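You operate a simulated robot arm through the tools that you are given. There is no shell and no other tool.

Carry out the task below with a simulated robot arm. There is one attempt and no reset: what you move stays moved.

TASK
Put one small scoop of melon and one big scoop of berry into the steel bowl.
Fine: a scoop goes into one tub only; put both back and stand the bowl on the grey mat. Set down upright: small plain scoop, big scoop.
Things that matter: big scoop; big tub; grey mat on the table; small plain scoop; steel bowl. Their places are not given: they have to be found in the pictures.

The check looks at the end state, three seconds after you hand in, the way a careful person would. Anything else that was tipped, shoved, dropped, spilled or broken makes it a failure.

THE ROBOT
A 6-joint arm with a two-finger parallel gripper, fixed in place. Base frame: the origin is at the foot of the arm, x ahead of it, y to its left, z up; the work surface is at about z = 840. Units: mm, degrees, N and s.
Its first joint turns from -166.0 to 166.0 degrees. Payload 3.91 kg.
The TCP is the grasp point between the finger pads, 30 mm short of the fingertips. In the tool frame z runs along the fingers and y along their closing line. The gripper opens to 110 mm. The fingers are 20 mm wide and 10 mm thick; the gripper's body (48 by 112 mm) begins 55 mm behind the TCP.
Orientation is that of the tool frame in the base frame, as [roll, pitch, yaw] about the fixed x, y, z axes, in that order (R = Rz(yaw) Ry(pitch) Rx(roll)). With the fingers straight down and closing along the base's y, the tool's x points along the base's -x, its y along +y and its z along -z.

THE INTERFACE
- The arm moves only by the tool arm_command. Its arguments are lists of equal length, an entry for each row: "translation": the shift along the base's x, y, z in units of 50 mm (1.0 is 50 mm), a list of three; "rotation": the turn, a rotation vector about the base's x, y, z in units of 4 degrees (1.0 is 4 degrees), a list of three; "jaw": the gripper command, from -1 (fully open) to 1 (shut), values between in proportion. In form: {"translation": [[x, y, z], ...], "rotation": [[ax, ay, az], ...], "jaw": [jaw, ...]}. A call has 1 to 20 rows; each row shifts and turns the commanded pose from where the row before left it. A call with a number of a shift or a turn outside -1 to 1 is refused whole. Rows are played at 5 a second. More than 50 mm and 8.6 degrees between two rows, or a gripper value outside its range, and nothing of the call is played. A pose out of reach is approached as far as the arm can. The call stops where the force on the tool passes 40 N (or 10 N more than at its start, if that is more) or the arm is blocked; 0.2 s more then pass. Each finger travels about 108 mm/s and halts on what it meets, pressing with about 33 N; the grip force reading is that of the motor and also rises with nothing between the fingers. The clock runs only during rows and for 0.2 s after the last one: add rows that do not move to give the fingers time. It gives the time, the measured TCP pose, the force on the tool (base axes), the opening and the grip force at its end, in the units of the frame above (readings bear some noise), with the torque about the TCP (base axes, N m) and any sound that the robot's microphone picked up, and new pictures: "pictures" is both (left out), scene, wrist or none.
- Cameras (640 x 400 px; columns grow to the right, rows downward): "scene" is fixed at [396.1, 498.7, 1418.6]; the picture's right is [-0.96, -0.27, 0.00], its down [-0.14, 0.52, -0.84] and it looks along [0.23, -0.81, -0.54] (base axes); focal length 330 px, centre (320, 200). "wrist" rides on the gripper at [72, 17, -103] in the tool frame; the picture's right is [-0.23, 0.97, 0.00], its down [-0.76, -0.18, -0.62] and it looks along [-0.61, -0.14, 0.78] (tool axes); focal length 222 px, centre (320, 200).
- probe_pixels(camera, pixels): there is no depth. For up to 12 entries [column, row, z] of the newest picture of that camera ("zoom" is the newest enlarged one), the place [x, y] in the base frame at which the ray of that pixel passes the height z, good to about 2 mm, but the place of the scene camera against the robot may be out by one fixed shift of up to 18 mm in any direction. No time passes.
- enlarge(camera, box): a new picture of the part [left, top, right, bottom] of that camera's present view, enlarged. No time passes.
- job_done(): hands the job in; it is judged then, once.

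Leave the gripper open and the arm clear of the work at the hand-in unless told otherwise.

The tools are called after "Request:" by a JSON object that holds its "fn" and its "kwargs". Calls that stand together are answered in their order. arm_command: Moves the arm, as the interface text tells. Its arguments: {"type":"object","properties":{"translation":{"type":"array","items":{"type":"array","items":{"type":"number"}}},"rotation":{"type":"array","items":{"type":"array","items":{"type":"number"}}},"jaw":{"type":"array","items":{"type":"number"}},"pictures":{"type":"string","enum":["both","scene","wrist","none"]}},"required":["translation","rotation","jaw"]} The other tools are called the same way: probe_pixels (camera, pixels) gives the place at which the rays of pixels pass given heights; enlarge (camera, box) takes an enlarged picture of a part of a camera's view; job_done () hands the job in.

At the start:

```text
clock: 0.0
ee_pos: [544.3, -219.8, 1171.5]
ee_rot: [-179.8, 0.0, 180.0]
wrist_force: [0.1, -0.4, 0.0]
moment: [0.0, 0.0, 0.04]
width: 110.1
gripper_force: 0.1
```

scene: 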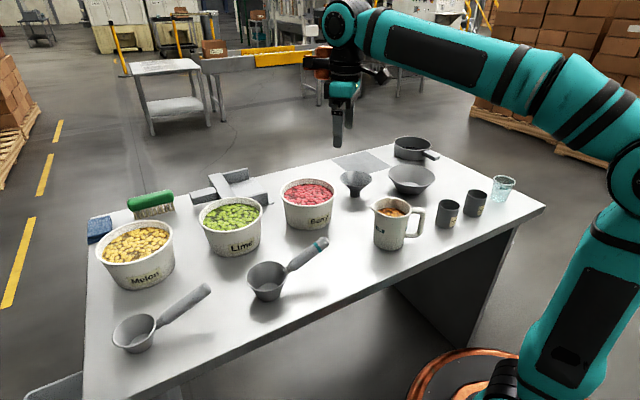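
wrist: 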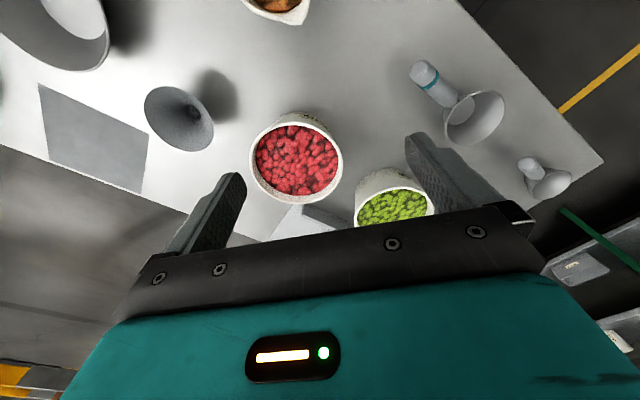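

I see three tubs (melon on the left, lime in the middle, berry on the right), two scoops in front, a bowl, a funnel, a jug, cups and a grey mat at the back. I'll enlarge several areas to tell the items apart.

Request:
{"fn": "enlarge", "kwargs": {"camera": "scene", "box": [80, 180, 240, 360]}}

Request:
{"fn": "enlarge", "kwargs": {"camera": "scene", "box": [190, 160, 350, 310]}}

Request:
{"fn": "enlarge", "kwargs": {"camera": "scene", "box": [320, 120, 540, 260]}}

Request:
{"fn": "enlarge", "kwargs": {"camera": "wrist", "box": [0, 0, 640, 240]}}

```text
2.22 times, centred on (160, 270) of scene
```

zoom: 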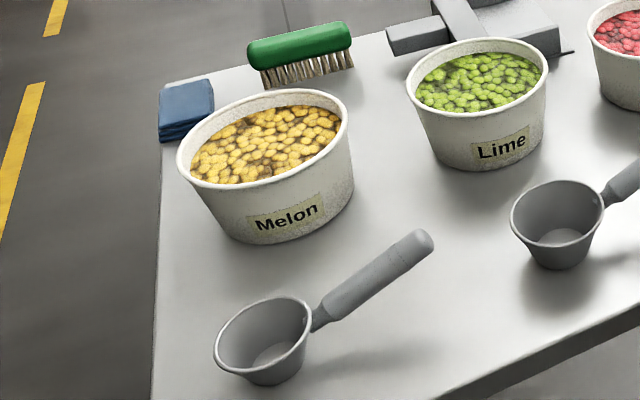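

```text
2.67 times, centred on (270, 235) of scene
```

zoom: 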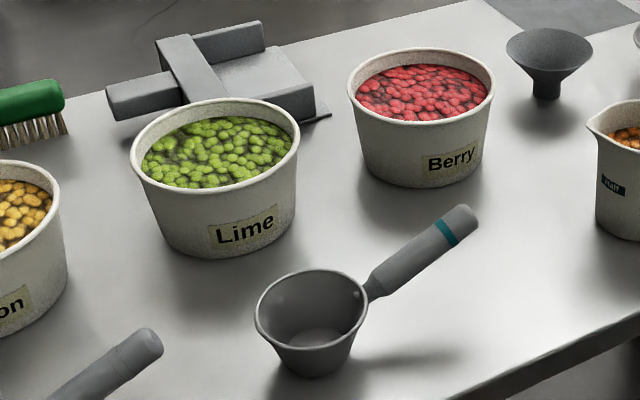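

```text
2.86 times, centred on (430, 190) of scene
```

zoom: 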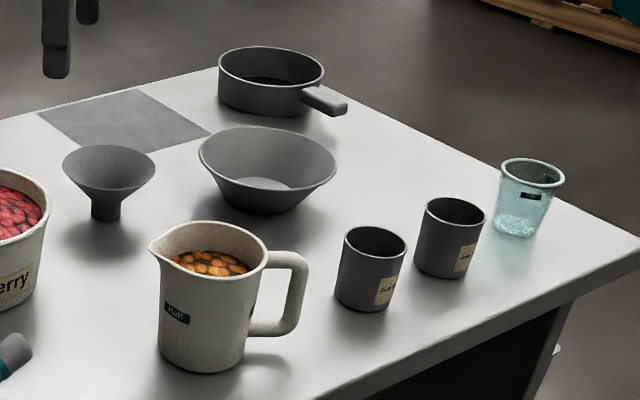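

```text
1.00 times, centred on (320, 120) of wrist (not enlarged: the box is as wide or as high as the picture)
```

zoom: 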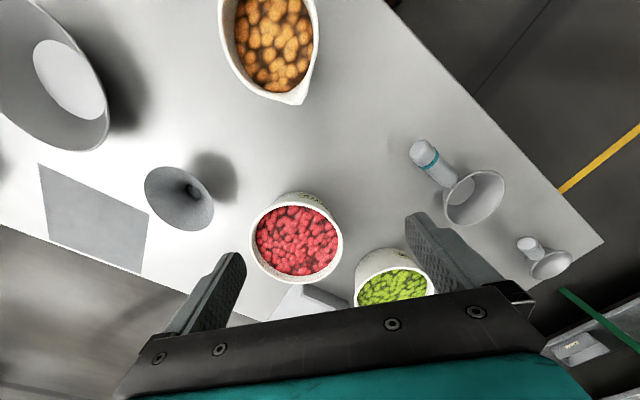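

The scoop with the teal band sits at about (268,280). The plain one is at about (136,332), near the corner. I'll probe rims, bases and handles in both views to measure sizes and places.

Request:
{"fn": "probe_pixels", "kwargs": {"camera": "scene", "pixels": [[138, 348, 840], [113, 333, 890], [156, 322, 890], [207, 288, 890], [268, 298, 840], [248, 277, 890], [287, 277, 890], [325, 243, 890], [140, 255, 930], [97, 255, 930], [175, 240, 930], [140, 285, 840]]}}

Request:
{"fn": "probe_pixels", "kwargs": {"camera": "wrist", "pixels": [[474, 199, 890], [443, 207, 890], [505, 191, 890], [415, 150, 890], [550, 264, 890], [530, 270, 890], [572, 260, 890], [522, 243, 890], [297, 241, 930], [250, 241, 930], [343, 241, 930], [95, 220, 840]]}}

```text
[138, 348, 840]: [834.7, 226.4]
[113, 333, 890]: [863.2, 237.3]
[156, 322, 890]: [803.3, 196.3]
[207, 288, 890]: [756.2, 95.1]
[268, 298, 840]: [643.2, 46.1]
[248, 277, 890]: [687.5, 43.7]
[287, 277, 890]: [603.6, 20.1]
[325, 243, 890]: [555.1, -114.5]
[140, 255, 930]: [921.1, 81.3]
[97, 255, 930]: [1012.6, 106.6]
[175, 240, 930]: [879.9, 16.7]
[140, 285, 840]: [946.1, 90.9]
```

```text
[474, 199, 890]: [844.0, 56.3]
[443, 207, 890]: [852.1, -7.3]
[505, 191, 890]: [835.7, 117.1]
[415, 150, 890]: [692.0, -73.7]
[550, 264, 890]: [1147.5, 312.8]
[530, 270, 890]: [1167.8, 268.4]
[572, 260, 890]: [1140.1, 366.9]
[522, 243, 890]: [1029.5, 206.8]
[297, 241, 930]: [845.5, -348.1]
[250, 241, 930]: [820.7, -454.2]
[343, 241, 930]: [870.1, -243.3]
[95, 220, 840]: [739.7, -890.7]
```

The two views disagree by about 200 mm: the banded scoop is at (643,46) from the scene camera and (844,56) from the wrist camera. Before I trust either one, I'll look closely at the gripper in the scene view (around column 343, row 90) to see whether the tool really points straight down.

Request:
{"fn": "enlarge", "kwargs": {"camera": "scene", "box": [280, 0, 420, 160]}}

Request:
{"fn": "enlarge", "kwargs": {"camera": "wrist", "box": [380, 120, 640, 300]}}

Request:
{"fn": "enlarge", "kwargs": {"camera": "wrist", "box": [100, 100, 420, 320]}}

```text
2.50 times, centred on (350, 80) of scene
```

zoom: 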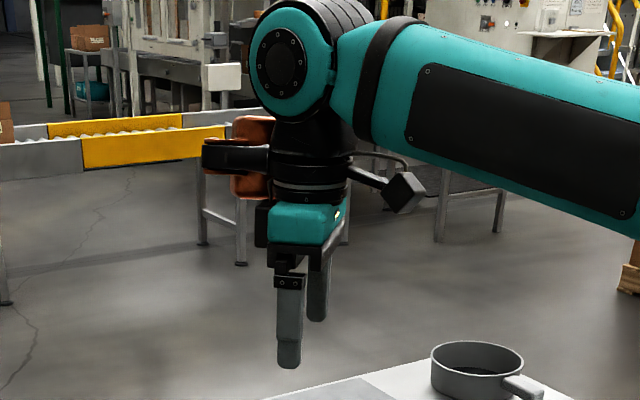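

```text
2.22 times, centred on (510, 210) of wrist
```

zoom: 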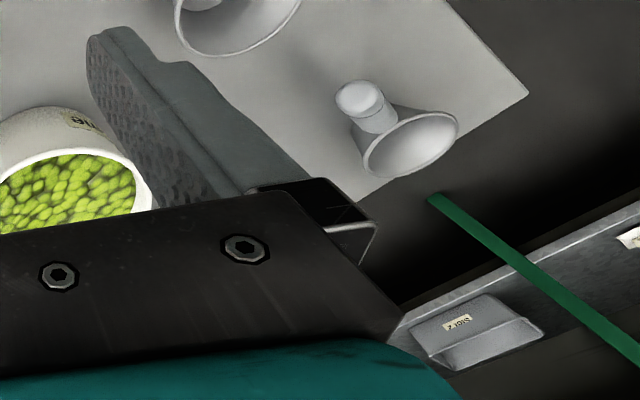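

```text
1.82 times, centred on (260, 210) of wrist
```

zoom: 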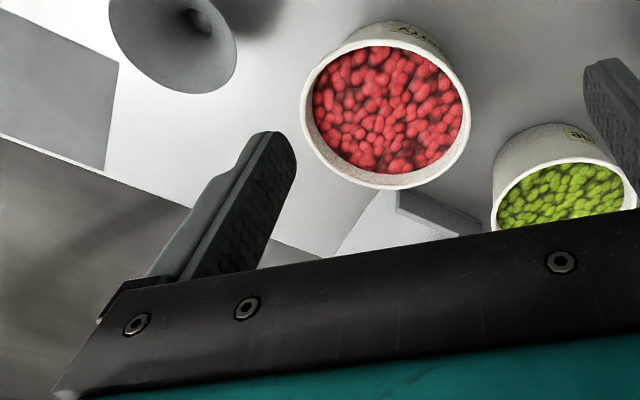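

That explains it. The 240-row "enlarged" wrist picture was actually shifted 80 rows, so I read the wrong rows and the camera itself is fine. I'll probe again using rows from the original wrist picture, with the banded scoop at (474,117) and the plain one at (550,182).

Request:
{"fn": "probe_pixels", "kwargs": {"camera": "wrist", "pixels": [[474, 117, 890], [443, 127, 890], [505, 111, 890], [422, 72, 930], [550, 182, 890], [530, 190, 890], [572, 175, 890], [529, 163, 930], [297, 157, 930], [250, 157, 930], [343, 157, 930], [95, 137, 840]]}}

Request:
{"fn": "probe_pixels", "kwargs": {"camera": "scene", "pixels": [[308, 193, 930], [281, 195, 930], [335, 195, 930], [232, 213, 930], [200, 215, 930], [264, 212, 930], [362, 162, 840], [331, 160, 840], [367, 147, 840], [392, 165, 840], [411, 175, 900], [138, 247, 930]]}}

```text
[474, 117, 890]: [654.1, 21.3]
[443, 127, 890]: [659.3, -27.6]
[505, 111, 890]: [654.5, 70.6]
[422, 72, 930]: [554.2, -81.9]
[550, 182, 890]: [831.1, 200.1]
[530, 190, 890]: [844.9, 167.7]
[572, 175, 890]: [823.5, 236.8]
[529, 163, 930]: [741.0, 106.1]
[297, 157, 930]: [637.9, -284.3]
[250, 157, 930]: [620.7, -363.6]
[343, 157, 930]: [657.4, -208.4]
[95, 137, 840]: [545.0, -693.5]
```

```text
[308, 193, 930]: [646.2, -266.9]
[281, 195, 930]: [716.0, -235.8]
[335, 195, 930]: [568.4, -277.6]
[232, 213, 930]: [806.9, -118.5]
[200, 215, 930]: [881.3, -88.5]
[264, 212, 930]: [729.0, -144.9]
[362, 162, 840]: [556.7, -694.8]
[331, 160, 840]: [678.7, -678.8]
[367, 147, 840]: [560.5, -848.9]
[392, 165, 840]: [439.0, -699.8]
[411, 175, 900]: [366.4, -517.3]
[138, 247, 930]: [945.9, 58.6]
```

The two views now agree. The banded scoop is about 98 mm across at roughly (650,25), so it is the big one. The plain scoop is about 72 mm across at roughly (832,205). The berry tub is near (640,-275), the melon tub near (940,60), the mat near (550,-694) and the bowl near (366,-517). I'll move high up toward the banded scoop for a closer wrist view.

Request:
{"fn": "arm_command", "kwargs": {"translation": [[-0.33, 0.8, 0], [-0.33, 0.8, 0], [-0.33, 0.8, 0], [-0.33, 0.8, 0], [-0.33, 0.8, 0], [-0.33, 0.8, 0], [-0.33, 0.8, 0], [0, 0, 0]], "rotation": [[0, 0, 0], [0, 0, 0], [0, 0, 0], [0, 0, 0], [0, 0, 0], [0, 0, 0], [0, 0, 0], [0, 0, 0]], "jaw": [-1, -1, -1, -1, -1, -1, -1, -1]}}

```text
clock: 1.8
ee_pos: [430.0, 59.8, 1171.0]
ee_rot: [-179.9, 0.0, 179.9]
wrist_force: [0.2, 0.1, 0.0]
moment: [0.01, 0.02, -0.01]
width: 109.7
gripper_force: 0.0
```

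scene: 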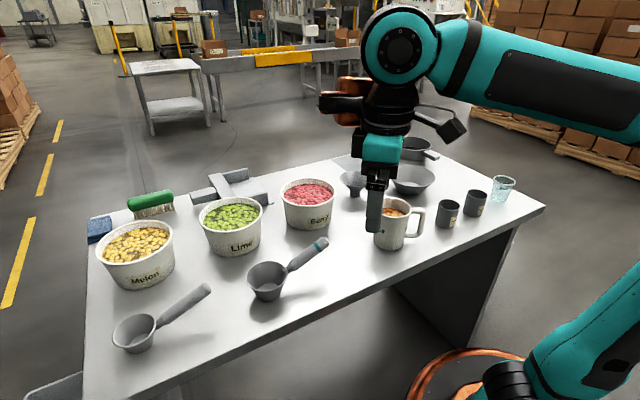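
wrist: 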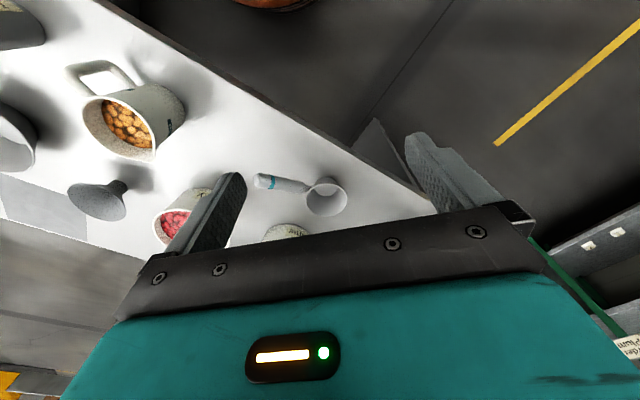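

The banded scoop is now in clear view between the fingers at about (326,195). I'll enlarge it for detail.

Request:
{"fn": "enlarge", "kwargs": {"camera": "wrist", "box": [230, 150, 390, 250]}}

Request:
{"fn": "enlarge", "kwargs": {"camera": "scene", "box": [230, 220, 350, 310]}}

```text
4.00 times, centred on (310, 200) of wrist
```

zoom: 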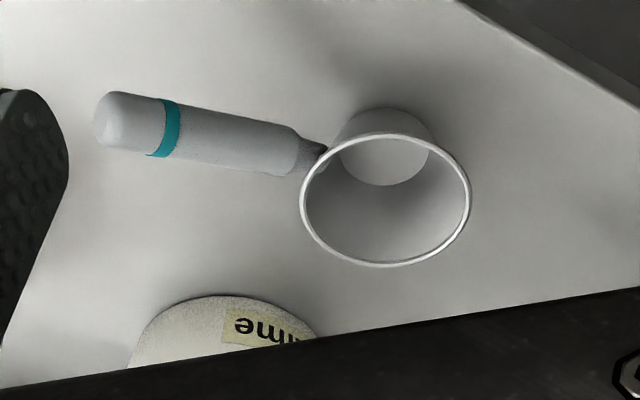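

```text
4.44 times, centred on (290, 265) of scene
```

zoom: 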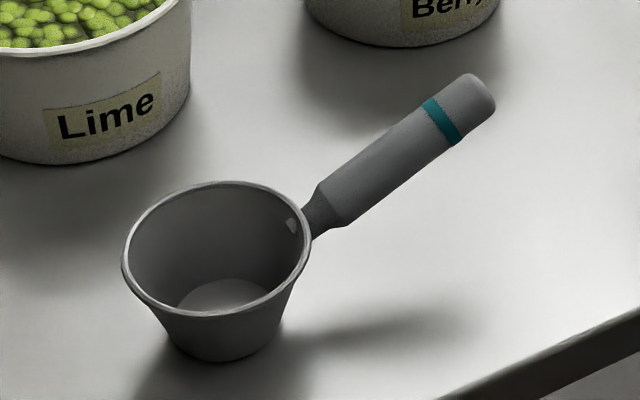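

I'll probe the key points of the banded scoop in this view: rim edges, inner bottom, handle neck, band and handle tip.

Request:
{"fn": "probe_pixels", "kwargs": {"camera": "wrist", "pixels": [[326.2, 200, 900], [305, 200, 900], [347.5, 200, 900], [326.2, 183.2, 900], [326.2, 216.5, 900], [326.2, 190, 850], [254.2, 179.5, 900], [254.2, 179.5, 950], [270.8, 181.8, 900], [270.8, 181.8, 950], [319.5, 188.8, 900], [305, 189.5, 900]]}}

Request:
{"fn": "probe_pixels", "kwargs": {"camera": "scene", "pixels": [[266.5, 276, 900], [246, 282, 900], [288, 271, 900], [326.5, 238, 900], [326.5, 238, 950], [318, 247, 900], [318, 247, 950], [291, 268, 900], [271, 298, 840], [300, 273, 840]]}}

```text
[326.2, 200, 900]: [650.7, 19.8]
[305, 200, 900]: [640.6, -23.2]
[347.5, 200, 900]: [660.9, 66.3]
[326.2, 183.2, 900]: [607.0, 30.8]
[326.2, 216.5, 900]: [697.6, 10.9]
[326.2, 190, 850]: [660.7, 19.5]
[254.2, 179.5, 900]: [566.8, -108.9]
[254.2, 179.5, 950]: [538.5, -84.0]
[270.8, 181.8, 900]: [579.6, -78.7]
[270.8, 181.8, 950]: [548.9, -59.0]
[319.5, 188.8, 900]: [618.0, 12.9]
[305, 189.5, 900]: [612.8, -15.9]
```

```text
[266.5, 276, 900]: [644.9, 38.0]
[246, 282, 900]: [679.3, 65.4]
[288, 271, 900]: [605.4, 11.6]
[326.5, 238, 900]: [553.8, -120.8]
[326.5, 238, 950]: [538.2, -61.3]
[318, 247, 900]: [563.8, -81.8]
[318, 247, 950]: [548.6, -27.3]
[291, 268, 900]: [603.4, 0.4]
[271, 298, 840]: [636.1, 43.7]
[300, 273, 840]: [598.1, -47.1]
```

Triangulating the two wrist views gives the banded scoop's rim at about z=895, centred near (654,19). Its handle rises back along azimuth -135° to a tip near (546,-90,937). The scene camera looks offset by about (+7,-14) mm. Next I'll move over toward the bowl and mat, yawing -55° so the wrist camera looks radially at the bowl.

Request:
{"fn": "arm_command", "kwargs": {"translation": [[-0.286, -0.554, 0], [-0.286, -0.554, 0], [-0.286, -0.554, 0], [-0.286, -0.554, 0], [-0.286, -0.554, 0], [-0.286, -0.554, 0], [-0.286, -0.554, 0], [-0.286, -0.554, 0], [-0.286, -0.554, 0], [-0.286, -0.554, 0], [-0.286, -0.554, 0], [-0.286, -0.554, 0], [-0.286, -0.554, 0], [-0.286, -0.554, 0], [0, 0, 0]], "rotation": [[0, 0, -1], [0, 0, -1], [0, 0, -1], [0, 0, -1], [0, 0, -1], [0, 0, -1], [0, 0, -1], [0, 0, -1], [0, 0, -1], [0, 0, -1], [0, 0, -1], [0, 0, -1], [0, 0, -1], [0, 0, -1], [0, 0, 0]], "jaw": [-1, -1, -1, -1, -1, -1, -1, -1, -1, -1, -1, -1, -1, -1, -1]}}

```text
clock: 5.0
ee_pos: [229.3, -328.9, 1171.6]
ee_rot: [-179.9, 0.0, 123.9]
wrist_force: [-0.5, -0.8, -0.3]
moment: [0.01, -0.02, 0.01]
width: 109.9
gripper_force: 0.2
```

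scene: 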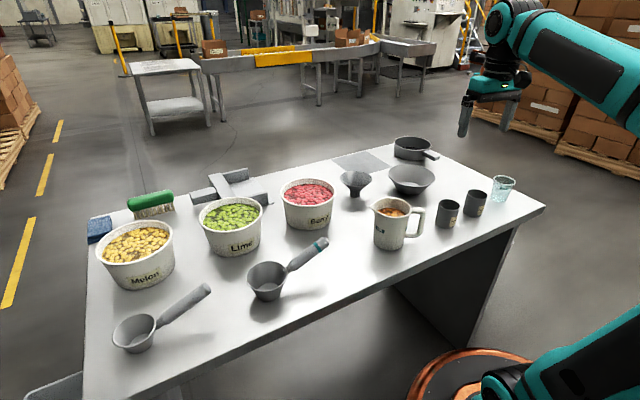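
wrist: 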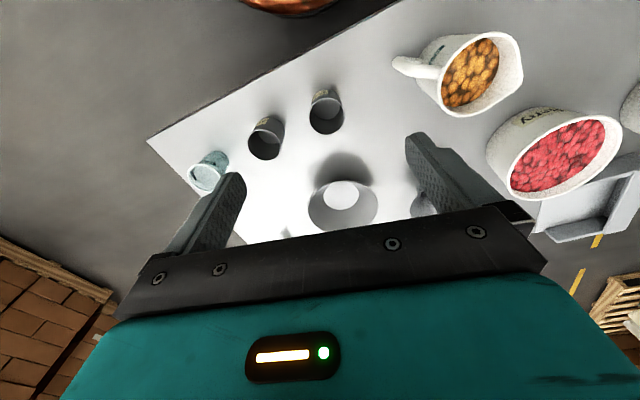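

The bowl is in view at about (343,200), and a pan or handled item is partly hidden beyond it. I'll enlarge the bowl in the wrist view and the bowl, mat, funnel and pan area in the scene view.

Request:
{"fn": "enlarge", "kwargs": {"camera": "wrist", "box": [230, 140, 450, 250]}}

Request:
{"fn": "enlarge", "kwargs": {"camera": "scene", "box": [320, 130, 450, 215]}}

Request:
{"fn": "probe_pixels", "kwargs": {"camera": "wrist", "pixels": [[343, 195, 840], [343, 195, 850], [308, 205, 900], [378, 205, 900], [343, 181, 900], [343, 228, 900], [343, 205, 900], [267, 137, 900], [326, 110, 900], [209, 172, 900], [300, 395, 840], [148, 139, 840]]}}

Request:
{"fn": "probe_pixels", "kwargs": {"camera": "scene", "pixels": [[331.4, 159.6, 840], [367, 150.8, 840], [392.2, 167.3, 840], [357, 177.5, 840], [388, 180, 900], [435, 180, 900], [411, 167, 900], [411, 190, 840], [343, 175, 920], [370, 175, 920], [356, 195, 840], [544, 210, 840]]}}

```text
2.91 times, centred on (340, 195) of wrist
```

zoom: 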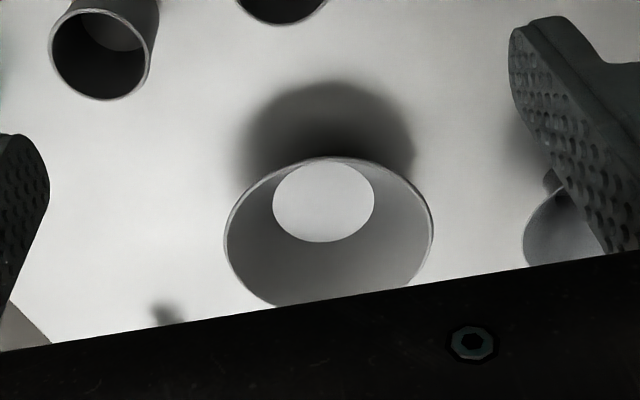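

```text
4.71 times, centred on (385, 172) of scene
```

zoom: 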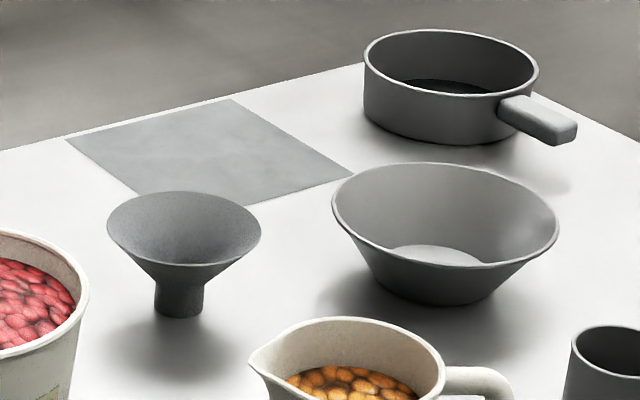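

```text
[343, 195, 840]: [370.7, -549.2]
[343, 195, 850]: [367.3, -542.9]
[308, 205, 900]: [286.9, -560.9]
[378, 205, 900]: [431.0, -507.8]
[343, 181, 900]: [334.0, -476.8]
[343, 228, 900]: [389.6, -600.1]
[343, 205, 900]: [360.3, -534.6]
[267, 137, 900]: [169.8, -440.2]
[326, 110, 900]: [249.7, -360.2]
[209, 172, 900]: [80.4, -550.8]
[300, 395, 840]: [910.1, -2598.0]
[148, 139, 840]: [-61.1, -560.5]
```

```text
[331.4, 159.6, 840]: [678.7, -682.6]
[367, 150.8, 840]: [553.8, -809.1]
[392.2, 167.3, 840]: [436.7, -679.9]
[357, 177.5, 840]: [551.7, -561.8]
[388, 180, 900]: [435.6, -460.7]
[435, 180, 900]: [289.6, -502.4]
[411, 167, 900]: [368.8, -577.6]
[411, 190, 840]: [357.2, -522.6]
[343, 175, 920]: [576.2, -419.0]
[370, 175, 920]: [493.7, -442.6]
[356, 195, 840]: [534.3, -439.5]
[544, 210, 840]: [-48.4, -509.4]
```

From these views the bowl's rim is about 152 mm across at z≈900 and its centre is near (366,-543). The mat is about 175 mm square with its centre near (560,-690). My plan is to move the bowl onto the mat while it is still empty. I'll go 100 mm further out so the whole bowl rim shows, and to see the mat too.

Request:
{"fn": "arm_command", "kwargs": {"translation": [[0.56, -0.82, 0], [0.56, -0.82, 0], [0, 0, 0]], "rotation": [[0, 0, 0], [0, 0, 0], [0, 0, 0]], "jaw": [-1, -1, -1], "pictures": "wrist"}}

```text
clock: 5.8
ee_pos: [284.9, -410.1, 1173.4]
ee_rot: [-179.9, 0.0, 124.1]
wrist_force: [-0.6, 0.2, 0.3]
moment: [-0.05, -0.02, -0.01]
width: 110.0
gripper_force: 0.1
```

wrist: 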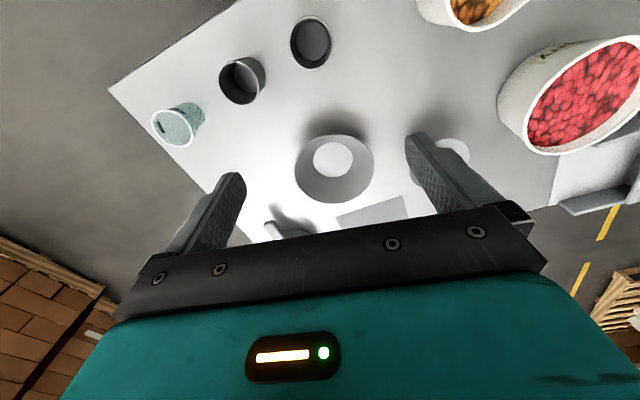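

I can see the full bowl now at about (335,168), along with a corner of the mat at (375,212) and the pan's handle. I'll enlarge this.

Request:
{"fn": "enlarge", "kwargs": {"camera": "wrist", "box": [255, 120, 445, 240]}}

```text
3.33 times, centred on (350, 180) of wrist
```

zoom: 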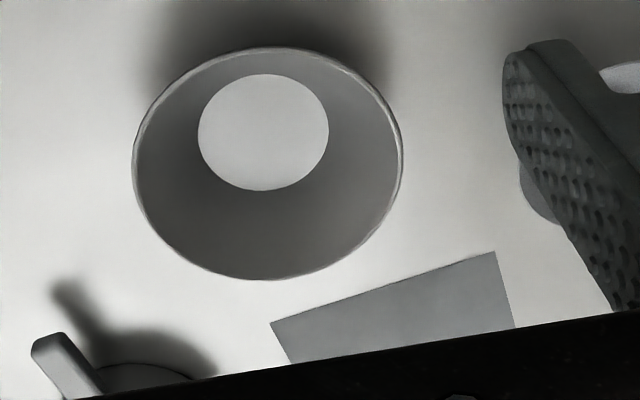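

I'll probe the bowl rim, bowl bottom and mat corners on this zoomed picture.

Request:
{"fn": "probe_pixels", "kwargs": {"camera": "zoom", "pixels": [[132, 165, 900], [403, 165, 900], [268, 47, 900], [265, 280, 900], [263, 132, 843], [198, 132, 843], [329, 132, 843], [263, 73, 843], [263, 190, 843], [495, 252, 840], [271, 322, 840], [52, 337, 880]]}}

Request:
{"fn": "enlarge", "kwargs": {"camera": "wrist", "box": [100, 0, 440, 180]}}

```text
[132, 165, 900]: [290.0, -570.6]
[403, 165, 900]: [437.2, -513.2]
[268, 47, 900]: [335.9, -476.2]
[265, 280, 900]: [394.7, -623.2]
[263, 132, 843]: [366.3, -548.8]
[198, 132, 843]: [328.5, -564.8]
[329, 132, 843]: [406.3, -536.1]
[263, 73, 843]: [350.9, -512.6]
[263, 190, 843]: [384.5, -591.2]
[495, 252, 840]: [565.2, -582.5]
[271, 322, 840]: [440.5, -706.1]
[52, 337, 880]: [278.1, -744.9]
```

```text
1.88 times, centred on (270, 90) of wrist
```

zoom: 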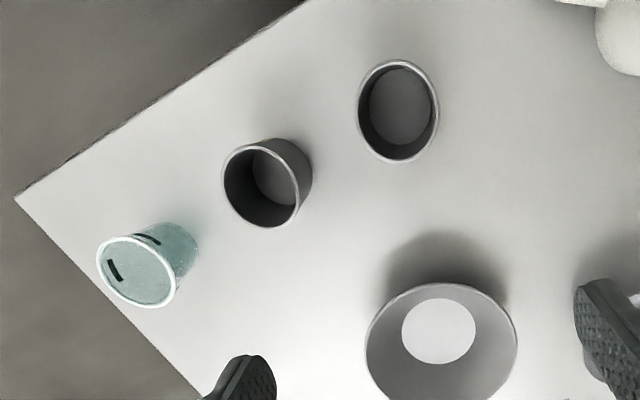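

The bowl's bottom centre is at about (367,-551) and its rim is about 160 mm across at z≈892, with walls flaring about 36°. The mat's near corners are (565,-582) and (440,-706), so its centre is near (563,-705).

I'll pinch the bowl's wall on its free side (toward the glass), with the tool tilted 36° to lie along the wall. First I'll tilt while moving to a high standby point.

Request:
{"fn": "arm_command", "kwargs": {"translation": [[-0.093, -0.498, -0.118], [-0.093, -0.498, -0.118], [-0.093, -0.498, -0.118], [-0.093, -0.498, -0.118], [-0.093, -0.498, -0.118], [-0.093, -0.498, -0.118], [-0.093, -0.498, -0.118], [-0.093, -0.498, -0.118], [-0.093, -0.498, -0.118], [0, 0, 0]], "rotation": [[0.56, -0.83, 0], [0.56, -0.83, 0], [0.56, -0.83, 0], [0.56, -0.83, 0], [0.56, -0.83, 0], [0.56, -0.83, 0], [0.56, -0.83, 0], [0.56, -0.83, 0], [0.56, -0.83, 0], [0, 0, 0]], "jaw": [-1, -1, -0.5, 0, 0.5, 0.5, 0.5, 0.5, 0.5, 0.5]}}

```text
clock: 8.0
ee_pos: [242.6, -635.5, 1119.5]
ee_rot: [144.1, 0.1, 124.0]
wrist_force: [-0.4, 0.2, -0.2]
moment: [0.02, 0.03, 0.03]
width: 27.4
gripper_force: 0.1
```

scene: 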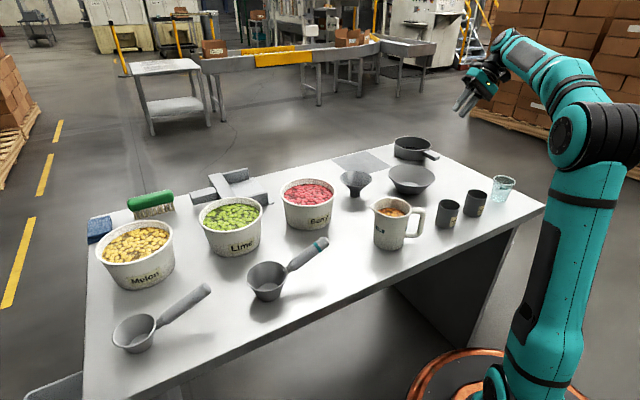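
wrist: 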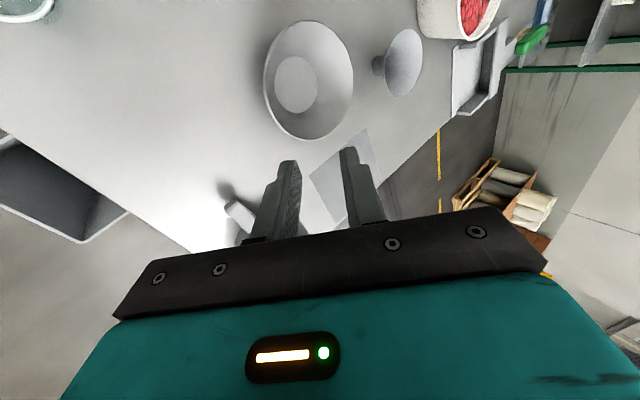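

The tilt is in place (roll 144). I'll check the bowl and mat positions from this new angle.

Request:
{"fn": "enlarge", "kwargs": {"camera": "wrist", "box": [220, 10, 420, 230]}}

Request:
{"fn": "probe_pixels", "kwargs": {"camera": "wrist", "pixels": [[296, 85, 843], [274, 85, 843], [318, 85, 843], [308, 82, 892], [263, 75, 892], [353, 85, 892], [311, 178, 840], [369, 129, 840], [381, 165, 840], [400, 62, 900]]}}

```text
1.82 times, centred on (320, 120) of wrist
```

zoom: 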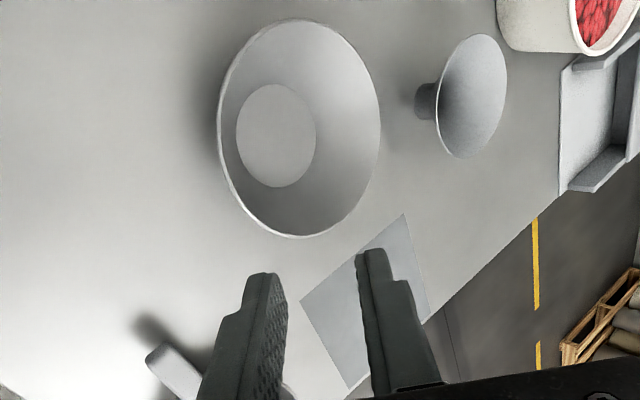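

```text
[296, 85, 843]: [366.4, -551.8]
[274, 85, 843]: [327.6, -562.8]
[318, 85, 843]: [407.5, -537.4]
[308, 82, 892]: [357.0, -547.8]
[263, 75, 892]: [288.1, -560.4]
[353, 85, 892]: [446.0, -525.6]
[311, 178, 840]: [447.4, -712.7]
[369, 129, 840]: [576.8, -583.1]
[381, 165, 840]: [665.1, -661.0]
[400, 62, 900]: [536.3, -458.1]
```

The bowl centre is confirmed at about (366,-552). Now the four mat corners and the rim extremes in the zoomed view.

Request:
{"fn": "probe_pixels", "kwargs": {"camera": "zoom", "pixels": [[405, 215, 840], [301, 300, 840], [428, 310, 840], [348, 388, 840], [218, 115, 892], [380, 110, 892], [300, 19, 892], [300, 237, 892], [236, 130, 843], [317, 137, 843], [150, 355, 880]]}}

```text
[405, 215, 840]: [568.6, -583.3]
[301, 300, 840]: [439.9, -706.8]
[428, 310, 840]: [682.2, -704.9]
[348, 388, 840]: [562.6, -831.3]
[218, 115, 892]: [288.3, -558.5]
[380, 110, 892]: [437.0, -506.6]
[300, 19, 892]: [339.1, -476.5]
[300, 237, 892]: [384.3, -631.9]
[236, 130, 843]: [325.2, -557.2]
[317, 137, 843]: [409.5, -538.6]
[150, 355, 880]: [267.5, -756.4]
```

The mat centre is (563,-706), and the bowl rim radius is about 81 mm about (365,-552). My pinch point on the wall is (300.5,-595.6,890). I'll first drop to the approach point about 100 mm back along the wall line.

Request:
{"fn": "arm_command", "kwargs": {"translation": [[0.045, 0.035, -0.745], [0.045, 0.035, -0.745], [0.045, 0.035, -0.745], [0.045, 0.035, -0.745], [0.244, 0.165, -0.405], [0.244, 0.165, -0.405], [0, 0, 0]], "rotation": [[0, 0, 0], [0, 0, 0], [0, 0, 0], [0, 0, 0], [0, 0, 0], [0, 0, 0], [0, 0, 0]], "jaw": [0.5, 0.5, 0.5, 0.5, 0.5, 0.5, 0.5]}}

```text
clock: 9.6
ee_pos: [276.4, -610.4, 928.7]
ee_rot: [144.1, 0.0, 124.0]
wrist_force: [-0.2, 0.7, 0.6]
moment: [-0.02, 0.01, 0.0]
width: 27.5
gripper_force: 0.1
```

scene: 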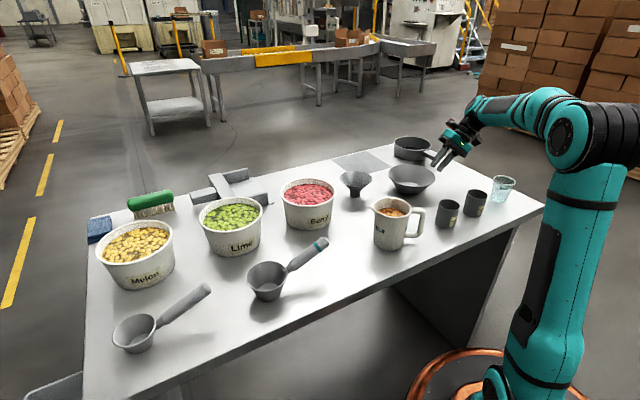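
wrist: 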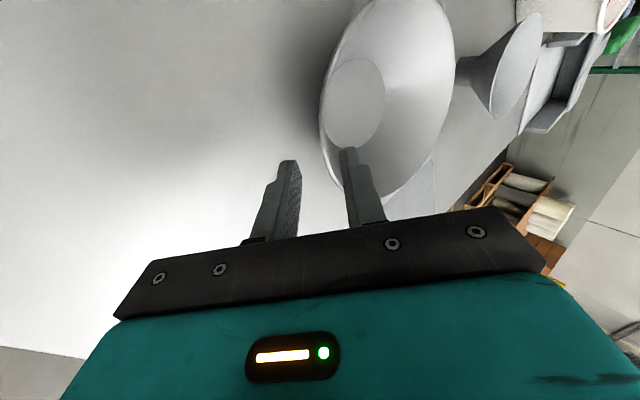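

The fingers look set to straddle the rim, with the right one over the bowl's inside. I'll enlarge to check before sliding in.

Request:
{"fn": "enlarge", "kwargs": {"camera": "wrist", "box": [240, 80, 460, 240]}}

Request:
{"fn": "enlarge", "kwargs": {"camera": "scene", "box": [380, 110, 500, 210]}}

```text
2.50 times, centred on (350, 160) of wrist
```

zoom: 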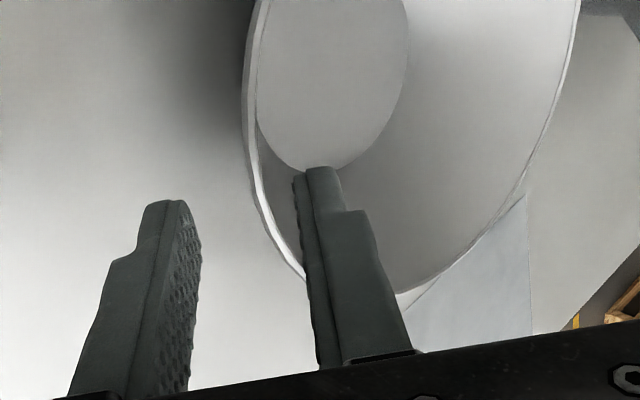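

```text
4.00 times, centred on (440, 160) of scene
```

zoom: 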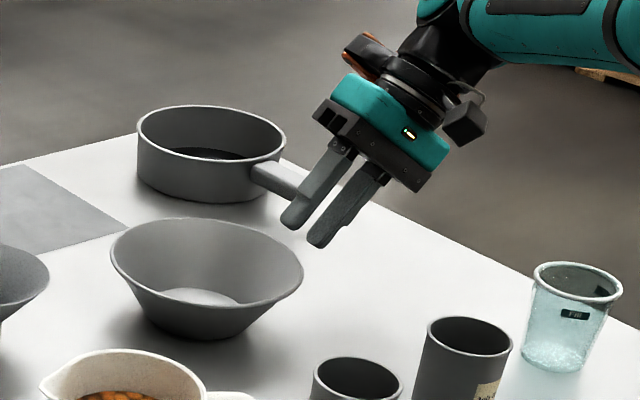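

The rim lies between the two fingers. I'll slide in slowly along the wall, about 48 mm, watching the force.

Request:
{"fn": "arm_command", "kwargs": {"translation": [[0.117, 0.079, -0.194], [0.117, 0.079, -0.194], [0.117, 0.079, -0.194], [0.117, 0.079, -0.194], [0, 0, 0]], "rotation": [[0, 0, 0], [0, 0, 0], [0, 0, 0], [0, 0, 0], [0, 0, 0]], "jaw": [0.5, 0.5, 0.5, 0.5, 0.5]}}

```text
clock: 10.8
ee_pos: [300.2, -593.2, 889.9]
ee_rot: [144.1, 0.0, 124.0]
wrist_force: [0.2, 0.0, 0.3]
moment: [0.01, 0.0, -0.04]
width: 27.5
gripper_force: 0.1
```

scene: 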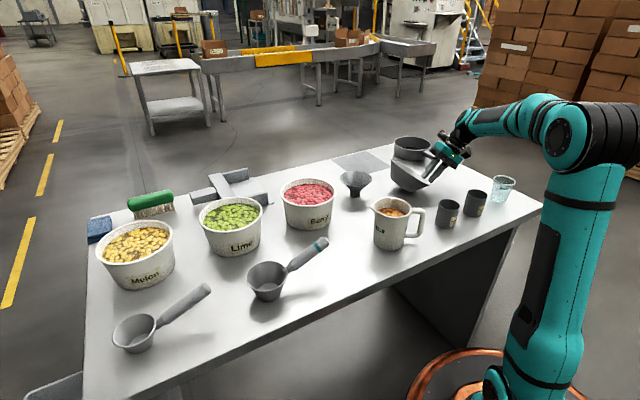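
wrist: 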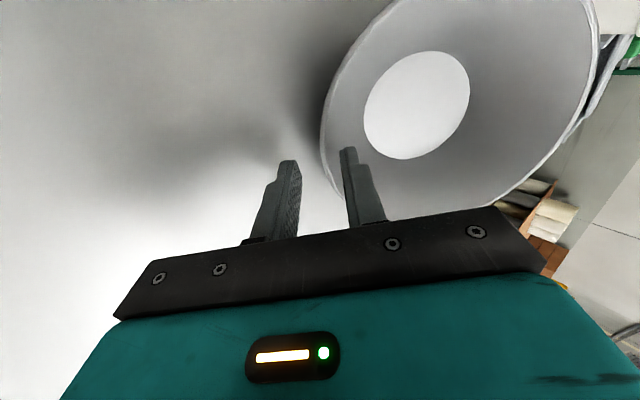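

In the scene the bowl looks a little odd near (408,178). I'll enlarge to be sure nothing is being pushed.

Request:
{"fn": "enlarge", "kwargs": {"camera": "scene", "box": [370, 125, 490, 210]}}

Request:
{"fn": "enlarge", "kwargs": {"camera": "wrist", "box": [240, 100, 460, 240]}}

```text
4.71 times, centred on (430, 168) of scene
```

zoom: 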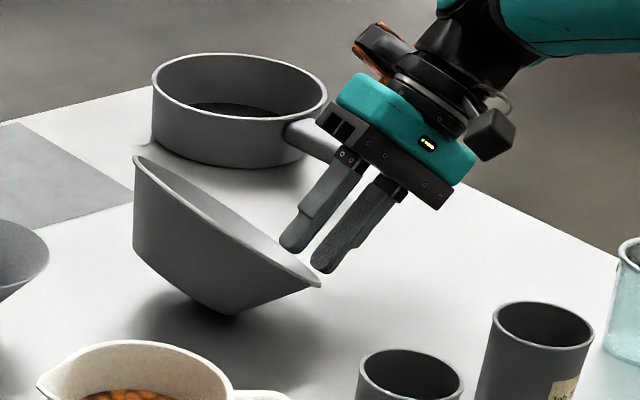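

```text
2.86 times, centred on (350, 170) of wrist
```

zoom: 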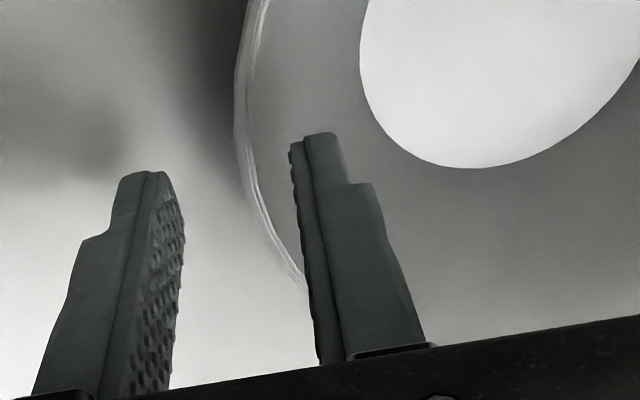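

In this picture the bowl is tilted, with its near rim down at fingertip level, although the force reads about zero. It may still be rocking. I'll hold still for a moment and look again.

Request:
{"fn": "arm_command", "kwargs": {"translation": [[0, 0, 0], [0, 0, 0], [0, 0, 0]], "rotation": [[0, 0, 0], [0, 0, 0], [0, 0, 0]], "jaw": [0.5, 0.5, 0.5]}}

Request:
{"fn": "enlarge", "kwargs": {"camera": "scene", "box": [370, 125, 490, 210]}}

```text
clock: 11.6
ee_pos: [299.7, -593.7, 890.4]
ee_rot: [144.1, 0.0, 124.0]
wrist_force: [-0.2, 0.2, 0.0]
moment: [-0.01, 0.02, 0.01]
width: 27.7
gripper_force: 0.1
```

scene: 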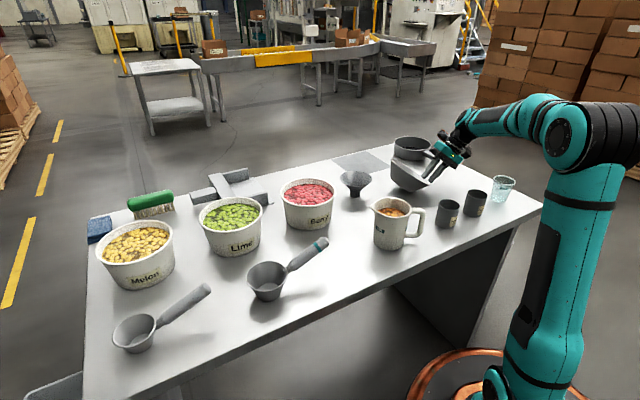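
wrist: 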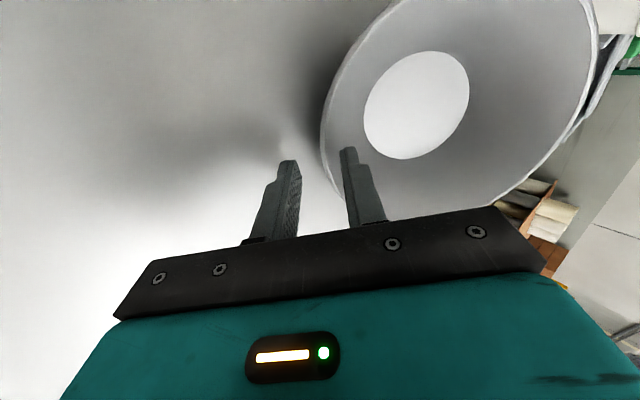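

```text
4.71 times, centred on (430, 168) of scene
```

zoom: 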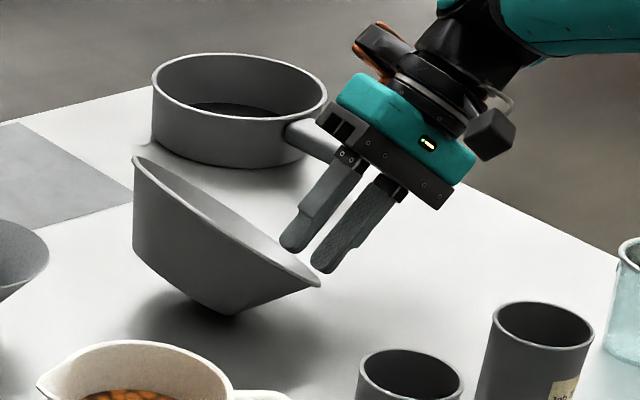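

The bowl is steady but tilted, so a fingertip must be holding its rim down lightly; the force is too small to stand out. I'll back out slowly along the same line so it can settle upright.

Request:
{"fn": "arm_command", "kwargs": {"translation": [[-0.058, -0.04, 0.097], [-0.058, -0.04, 0.097], [-0.058, -0.04, 0.097], [-0.058, -0.04, 0.097], [0, 0, 0]], "rotation": [[0, 0, 0], [0, 0, 0], [0, 0, 0], [0, 0, 0], [0, 0, 0]], "jaw": [0.5, 0.5, 0.5, 0.5, 0.5]}}

Request:
{"fn": "enlarge", "kwargs": {"camera": "scene", "box": [370, 125, 490, 210]}}

```text
clock: 12.8
ee_pos: [288.1, -603.8, 909.4]
ee_rot: [144.2, 0.0, 124.0]
wrist_force: [-0.7, -0.6, -0.5]
moment: [0.0, 0.0, 0.02]
width: 27.5
gripper_force: 0.2
```

scene: 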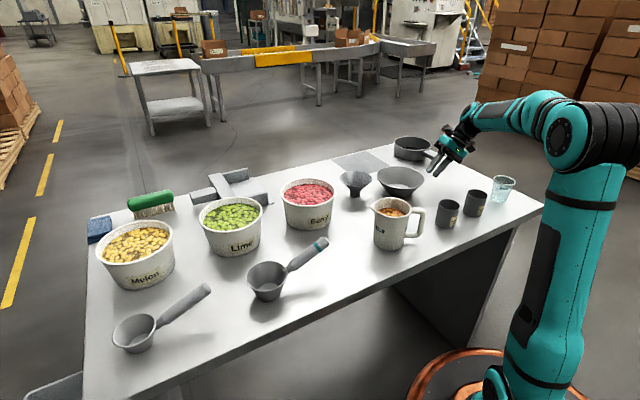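
wrist: 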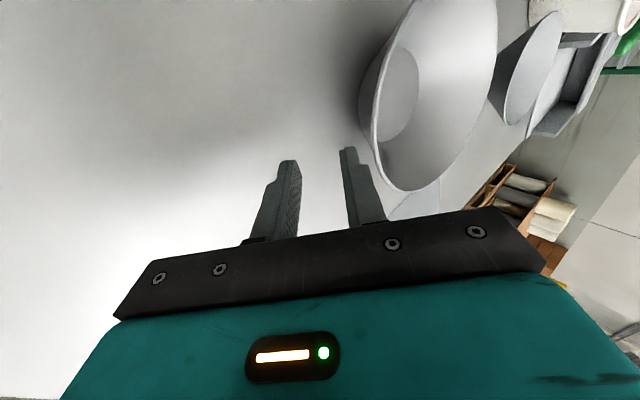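

```text
4.71 times, centred on (430, 168) of scene
```

zoom: 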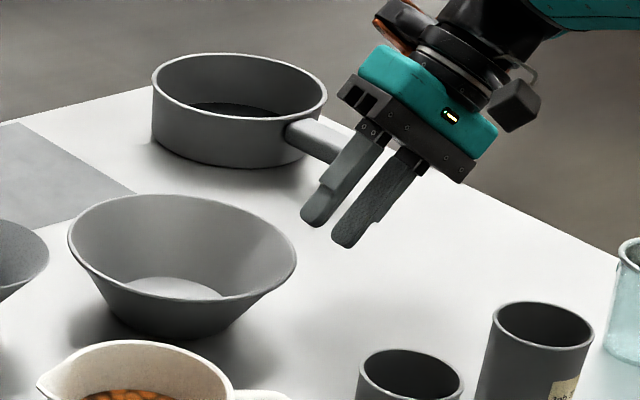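

The bowl has rocked back upright and only slid about 40 mm; nothing else was disturbed. I'll measure where it is now.

Request:
{"fn": "enlarge", "kwargs": {"camera": "wrist", "box": [320, 0, 540, 220]}}

```text
1.82 times, centred on (430, 110) of wrist
```

zoom: 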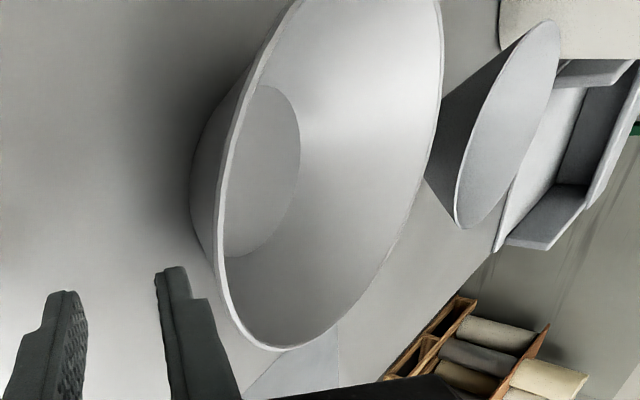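

The rim line and tip geometry say the fingers should have straddled the wall, so something about the bowl's shape differs from my picture of it. I'll back off, untilt and re-measure from above before trying again.

Request:
{"fn": "arm_command", "kwargs": {"translation": [[-0.244, -0.165, 0.405], [-0.244, -0.165, 0.405], [0.1, 0.45, 0.6], [0.15, 0.55, 0.6], [0.15, 0.55, 0.6], [0.2, 0.6, 0.6], [0.2, 0.6, 0.6], [0.2, 0.6, 0], [0.2, 0.6, 0], [0.2, 0.3, 0], [0, 0, 0]], "rotation": [[0, 0, 0], [-0.56, 0.83, 0], [-0.56, 0.83, 0], [-0.56, 0.83, 0], [-0.56, 0.83, 0], [-0.56, 0.83, 0], [-0.56, 0.83, 0], [-0.56, 0.83, 0], [-0.56, 0.83, 0], [-0.56, 0.83, 0], [0, 0, 0]], "jaw": [0.5, 0.5, 0.5, 0.5, 0.5, 0.5, 0.5, 0.5, 0.5, 0.5, 0.5]}}

```text
clock: 15.2
ee_pos: [332.3, -407.9, 1100.5]
ee_rot: [-179.7, 0.0, 123.9]
wrist_force: [0.0, -0.5, 0.3]
moment: [0.0, -0.02, -0.04]
width: 27.6
gripper_force: 0.0
```

scene: 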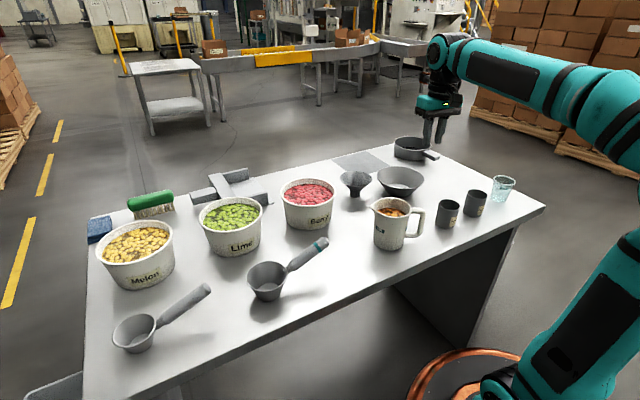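
wrist: 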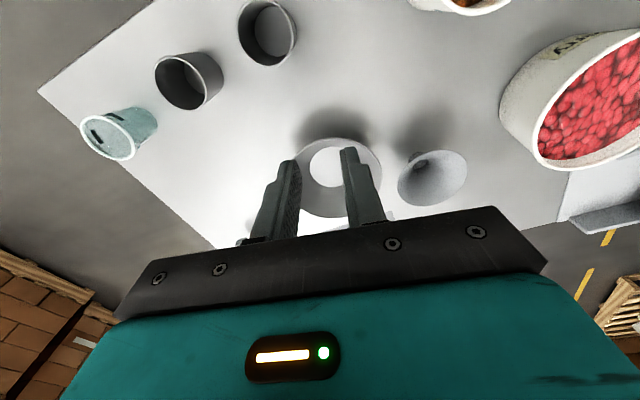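

The bowl is upright in view at about (335,170), with the funnel to its right. I'll enlarge it to measure.

Request:
{"fn": "enlarge", "kwargs": {"camera": "wrist", "box": [250, 120, 480, 240]}}

```text
2.78 times, centred on (365, 180) of wrist
```

zoom: 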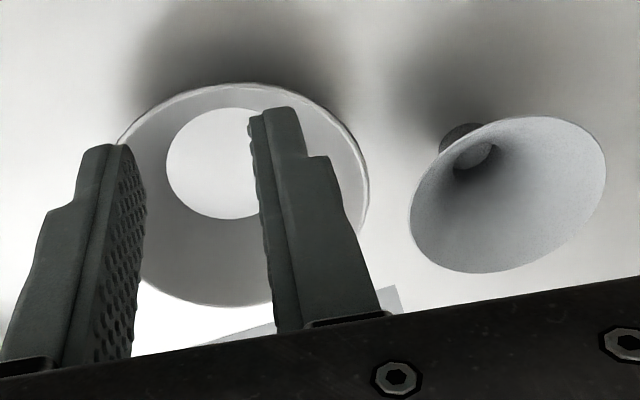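

I'll probe the bowl's rim and floor, and the funnel's rim, in this zoom.

Request:
{"fn": "probe_pixels", "kwargs": {"camera": "zoom", "pixels": [[245, 83, 892], [369, 190, 892], [235, 306, 892], [125, 130, 892], [166, 163, 843], [222, 108, 843], [228, 219, 843], [350, 130, 892], [508, 117, 910], [410, 215, 910], [606, 165, 910], [470, 272, 910]]}}

```text
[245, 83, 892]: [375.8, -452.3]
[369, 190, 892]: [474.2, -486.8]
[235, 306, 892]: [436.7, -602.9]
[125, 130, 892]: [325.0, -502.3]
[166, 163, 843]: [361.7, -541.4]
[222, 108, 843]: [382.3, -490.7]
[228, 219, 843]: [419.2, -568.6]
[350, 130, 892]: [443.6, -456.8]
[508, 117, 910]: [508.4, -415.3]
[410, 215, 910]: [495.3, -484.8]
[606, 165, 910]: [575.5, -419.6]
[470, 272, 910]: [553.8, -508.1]
```

The bowl now stands at about (402,-529), rim radius 82 mm, with about 20 mm of gap to the funnel. To find out whether its inside is really hollow for the fingers, I'll close the jaw, move over the bowl's centre, and lower slowly so the tips go just below rim height (z≈870).

Request:
{"fn": "arm_command", "kwargs": {"translation": [[0.46, -0.8, 0], [0.47, -0.8, 0], [0.47, -0.8, 0], [0, 0, -0.9], [0, 0, -0.95], [0, 0, -0.95], [0, 0, 0]], "rotation": [[0, 0, 0], [0, 0, 0], [0, 0, 0], [0, 0, 0], [0, 0, 0], [0, 0, 0], [0, 0, 0]], "jaw": [1, 1, 1, 1, 1, 1, 1], "pictures": "none"}}

Request:
{"fn": "arm_command", "kwargs": {"translation": [[0, 0, -0.1], [0, 0, -0.1], [0, 0, -0.1], [0, 0, -0.1], [0, 0, -0.1], [0, 0, -0.1], [0, 0, -0.1], [0, 0, -0.1], [0, 0, -0.1], [0, 0, -0.1], [0, 0, 0]], "rotation": [[0, 0, 0], [0, 0, 0], [0, 0, 0], [0, 0, 0], [0, 0, 0], [0, 0, 0], [0, 0, 0], [0, 0, 0], [0, 0, 0], [0, 0, 0], [0, 0, 0]], "jaw": [1, 1, 1, 1, 1, 1, 1, 1, 1, 1, 1]}}

```text
clock: 16.8
ee_pos: [403.2, -524.6, 958.0]
ee_rot: [-179.9, 0.0, 124.0]
wrist_force: [0.3, 0.5, 0.4]
moment: [0.02, 0.03, -0.02]
width: 0.0
gripper_force: 32.8
```

```text
clock: 19.2
ee_pos: [403.3, -525.8, 911.5]
ee_rot: [-179.9, 0.0, 124.0]
wrist_force: [0.2, -0.9, 1.1]
moment: [-0.01, -0.02, 0.01]
width: 0.0
gripper_force: 33.3
```

scene: 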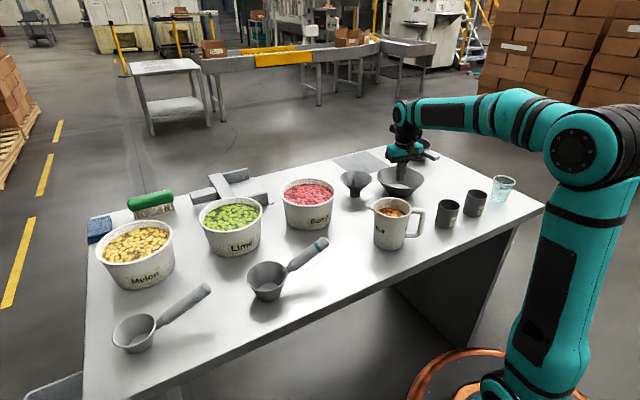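
wrist: 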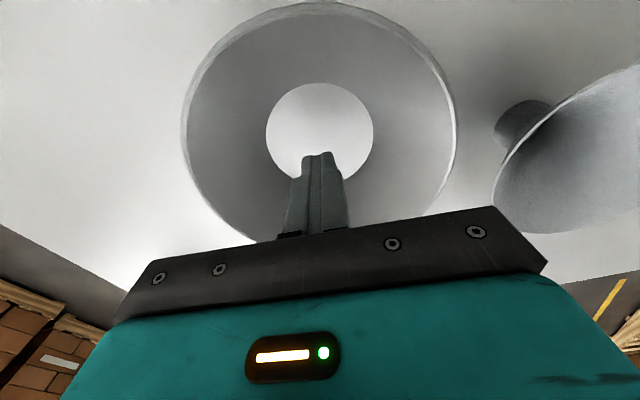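

There's no contact yet with the tips at about z=881, below the estimated rim height. I'll go another 25 mm down in small steps.

Request:
{"fn": "arm_command", "kwargs": {"translation": [[0, 0, -0.1], [0, 0, -0.1], [0, 0, -0.1], [0, 0, -0.1], [0, 0, -0.1], [0, 0, 0], [0, 0, 0]], "rotation": [[0, 0, 0], [0, 0, 0], [0, 0, 0], [0, 0, 0], [0, 0, 0], [0, 0, 0], [0, 0, 0]], "jaw": [1, 1, 1, 1, 1, 1, 1]}}

Request:
{"fn": "enlarge", "kwargs": {"camera": "scene", "box": [340, 120, 460, 215]}}

```text
clock: 20.8
ee_pos: [403.0, -527.0, 884.9]
ee_rot: [-179.9, 0.0, 124.0]
wrist_force: [0.3, 0.4, -0.5]
moment: [0.02, 0.03, 0.03]
width: 0.0
gripper_force: 33.2
```

scene: 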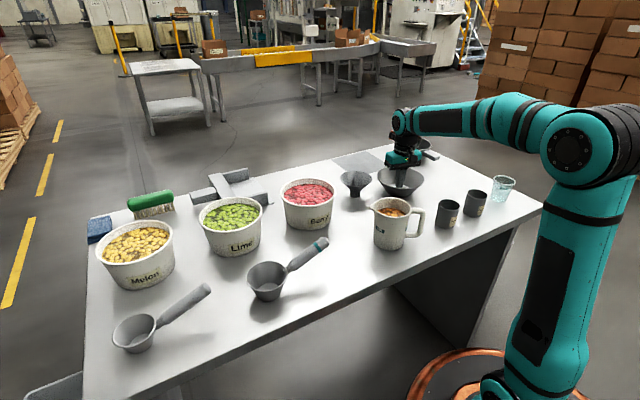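
wrist: 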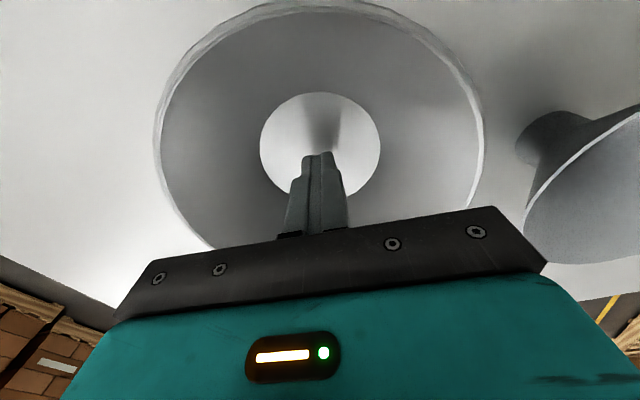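

```text
4.21 times, centred on (400, 168) of scene
```

zoom: 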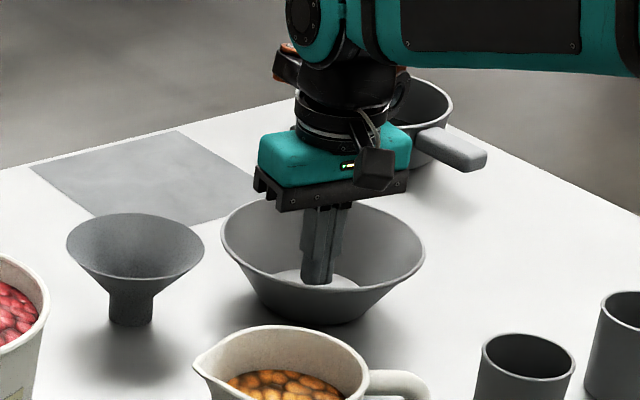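

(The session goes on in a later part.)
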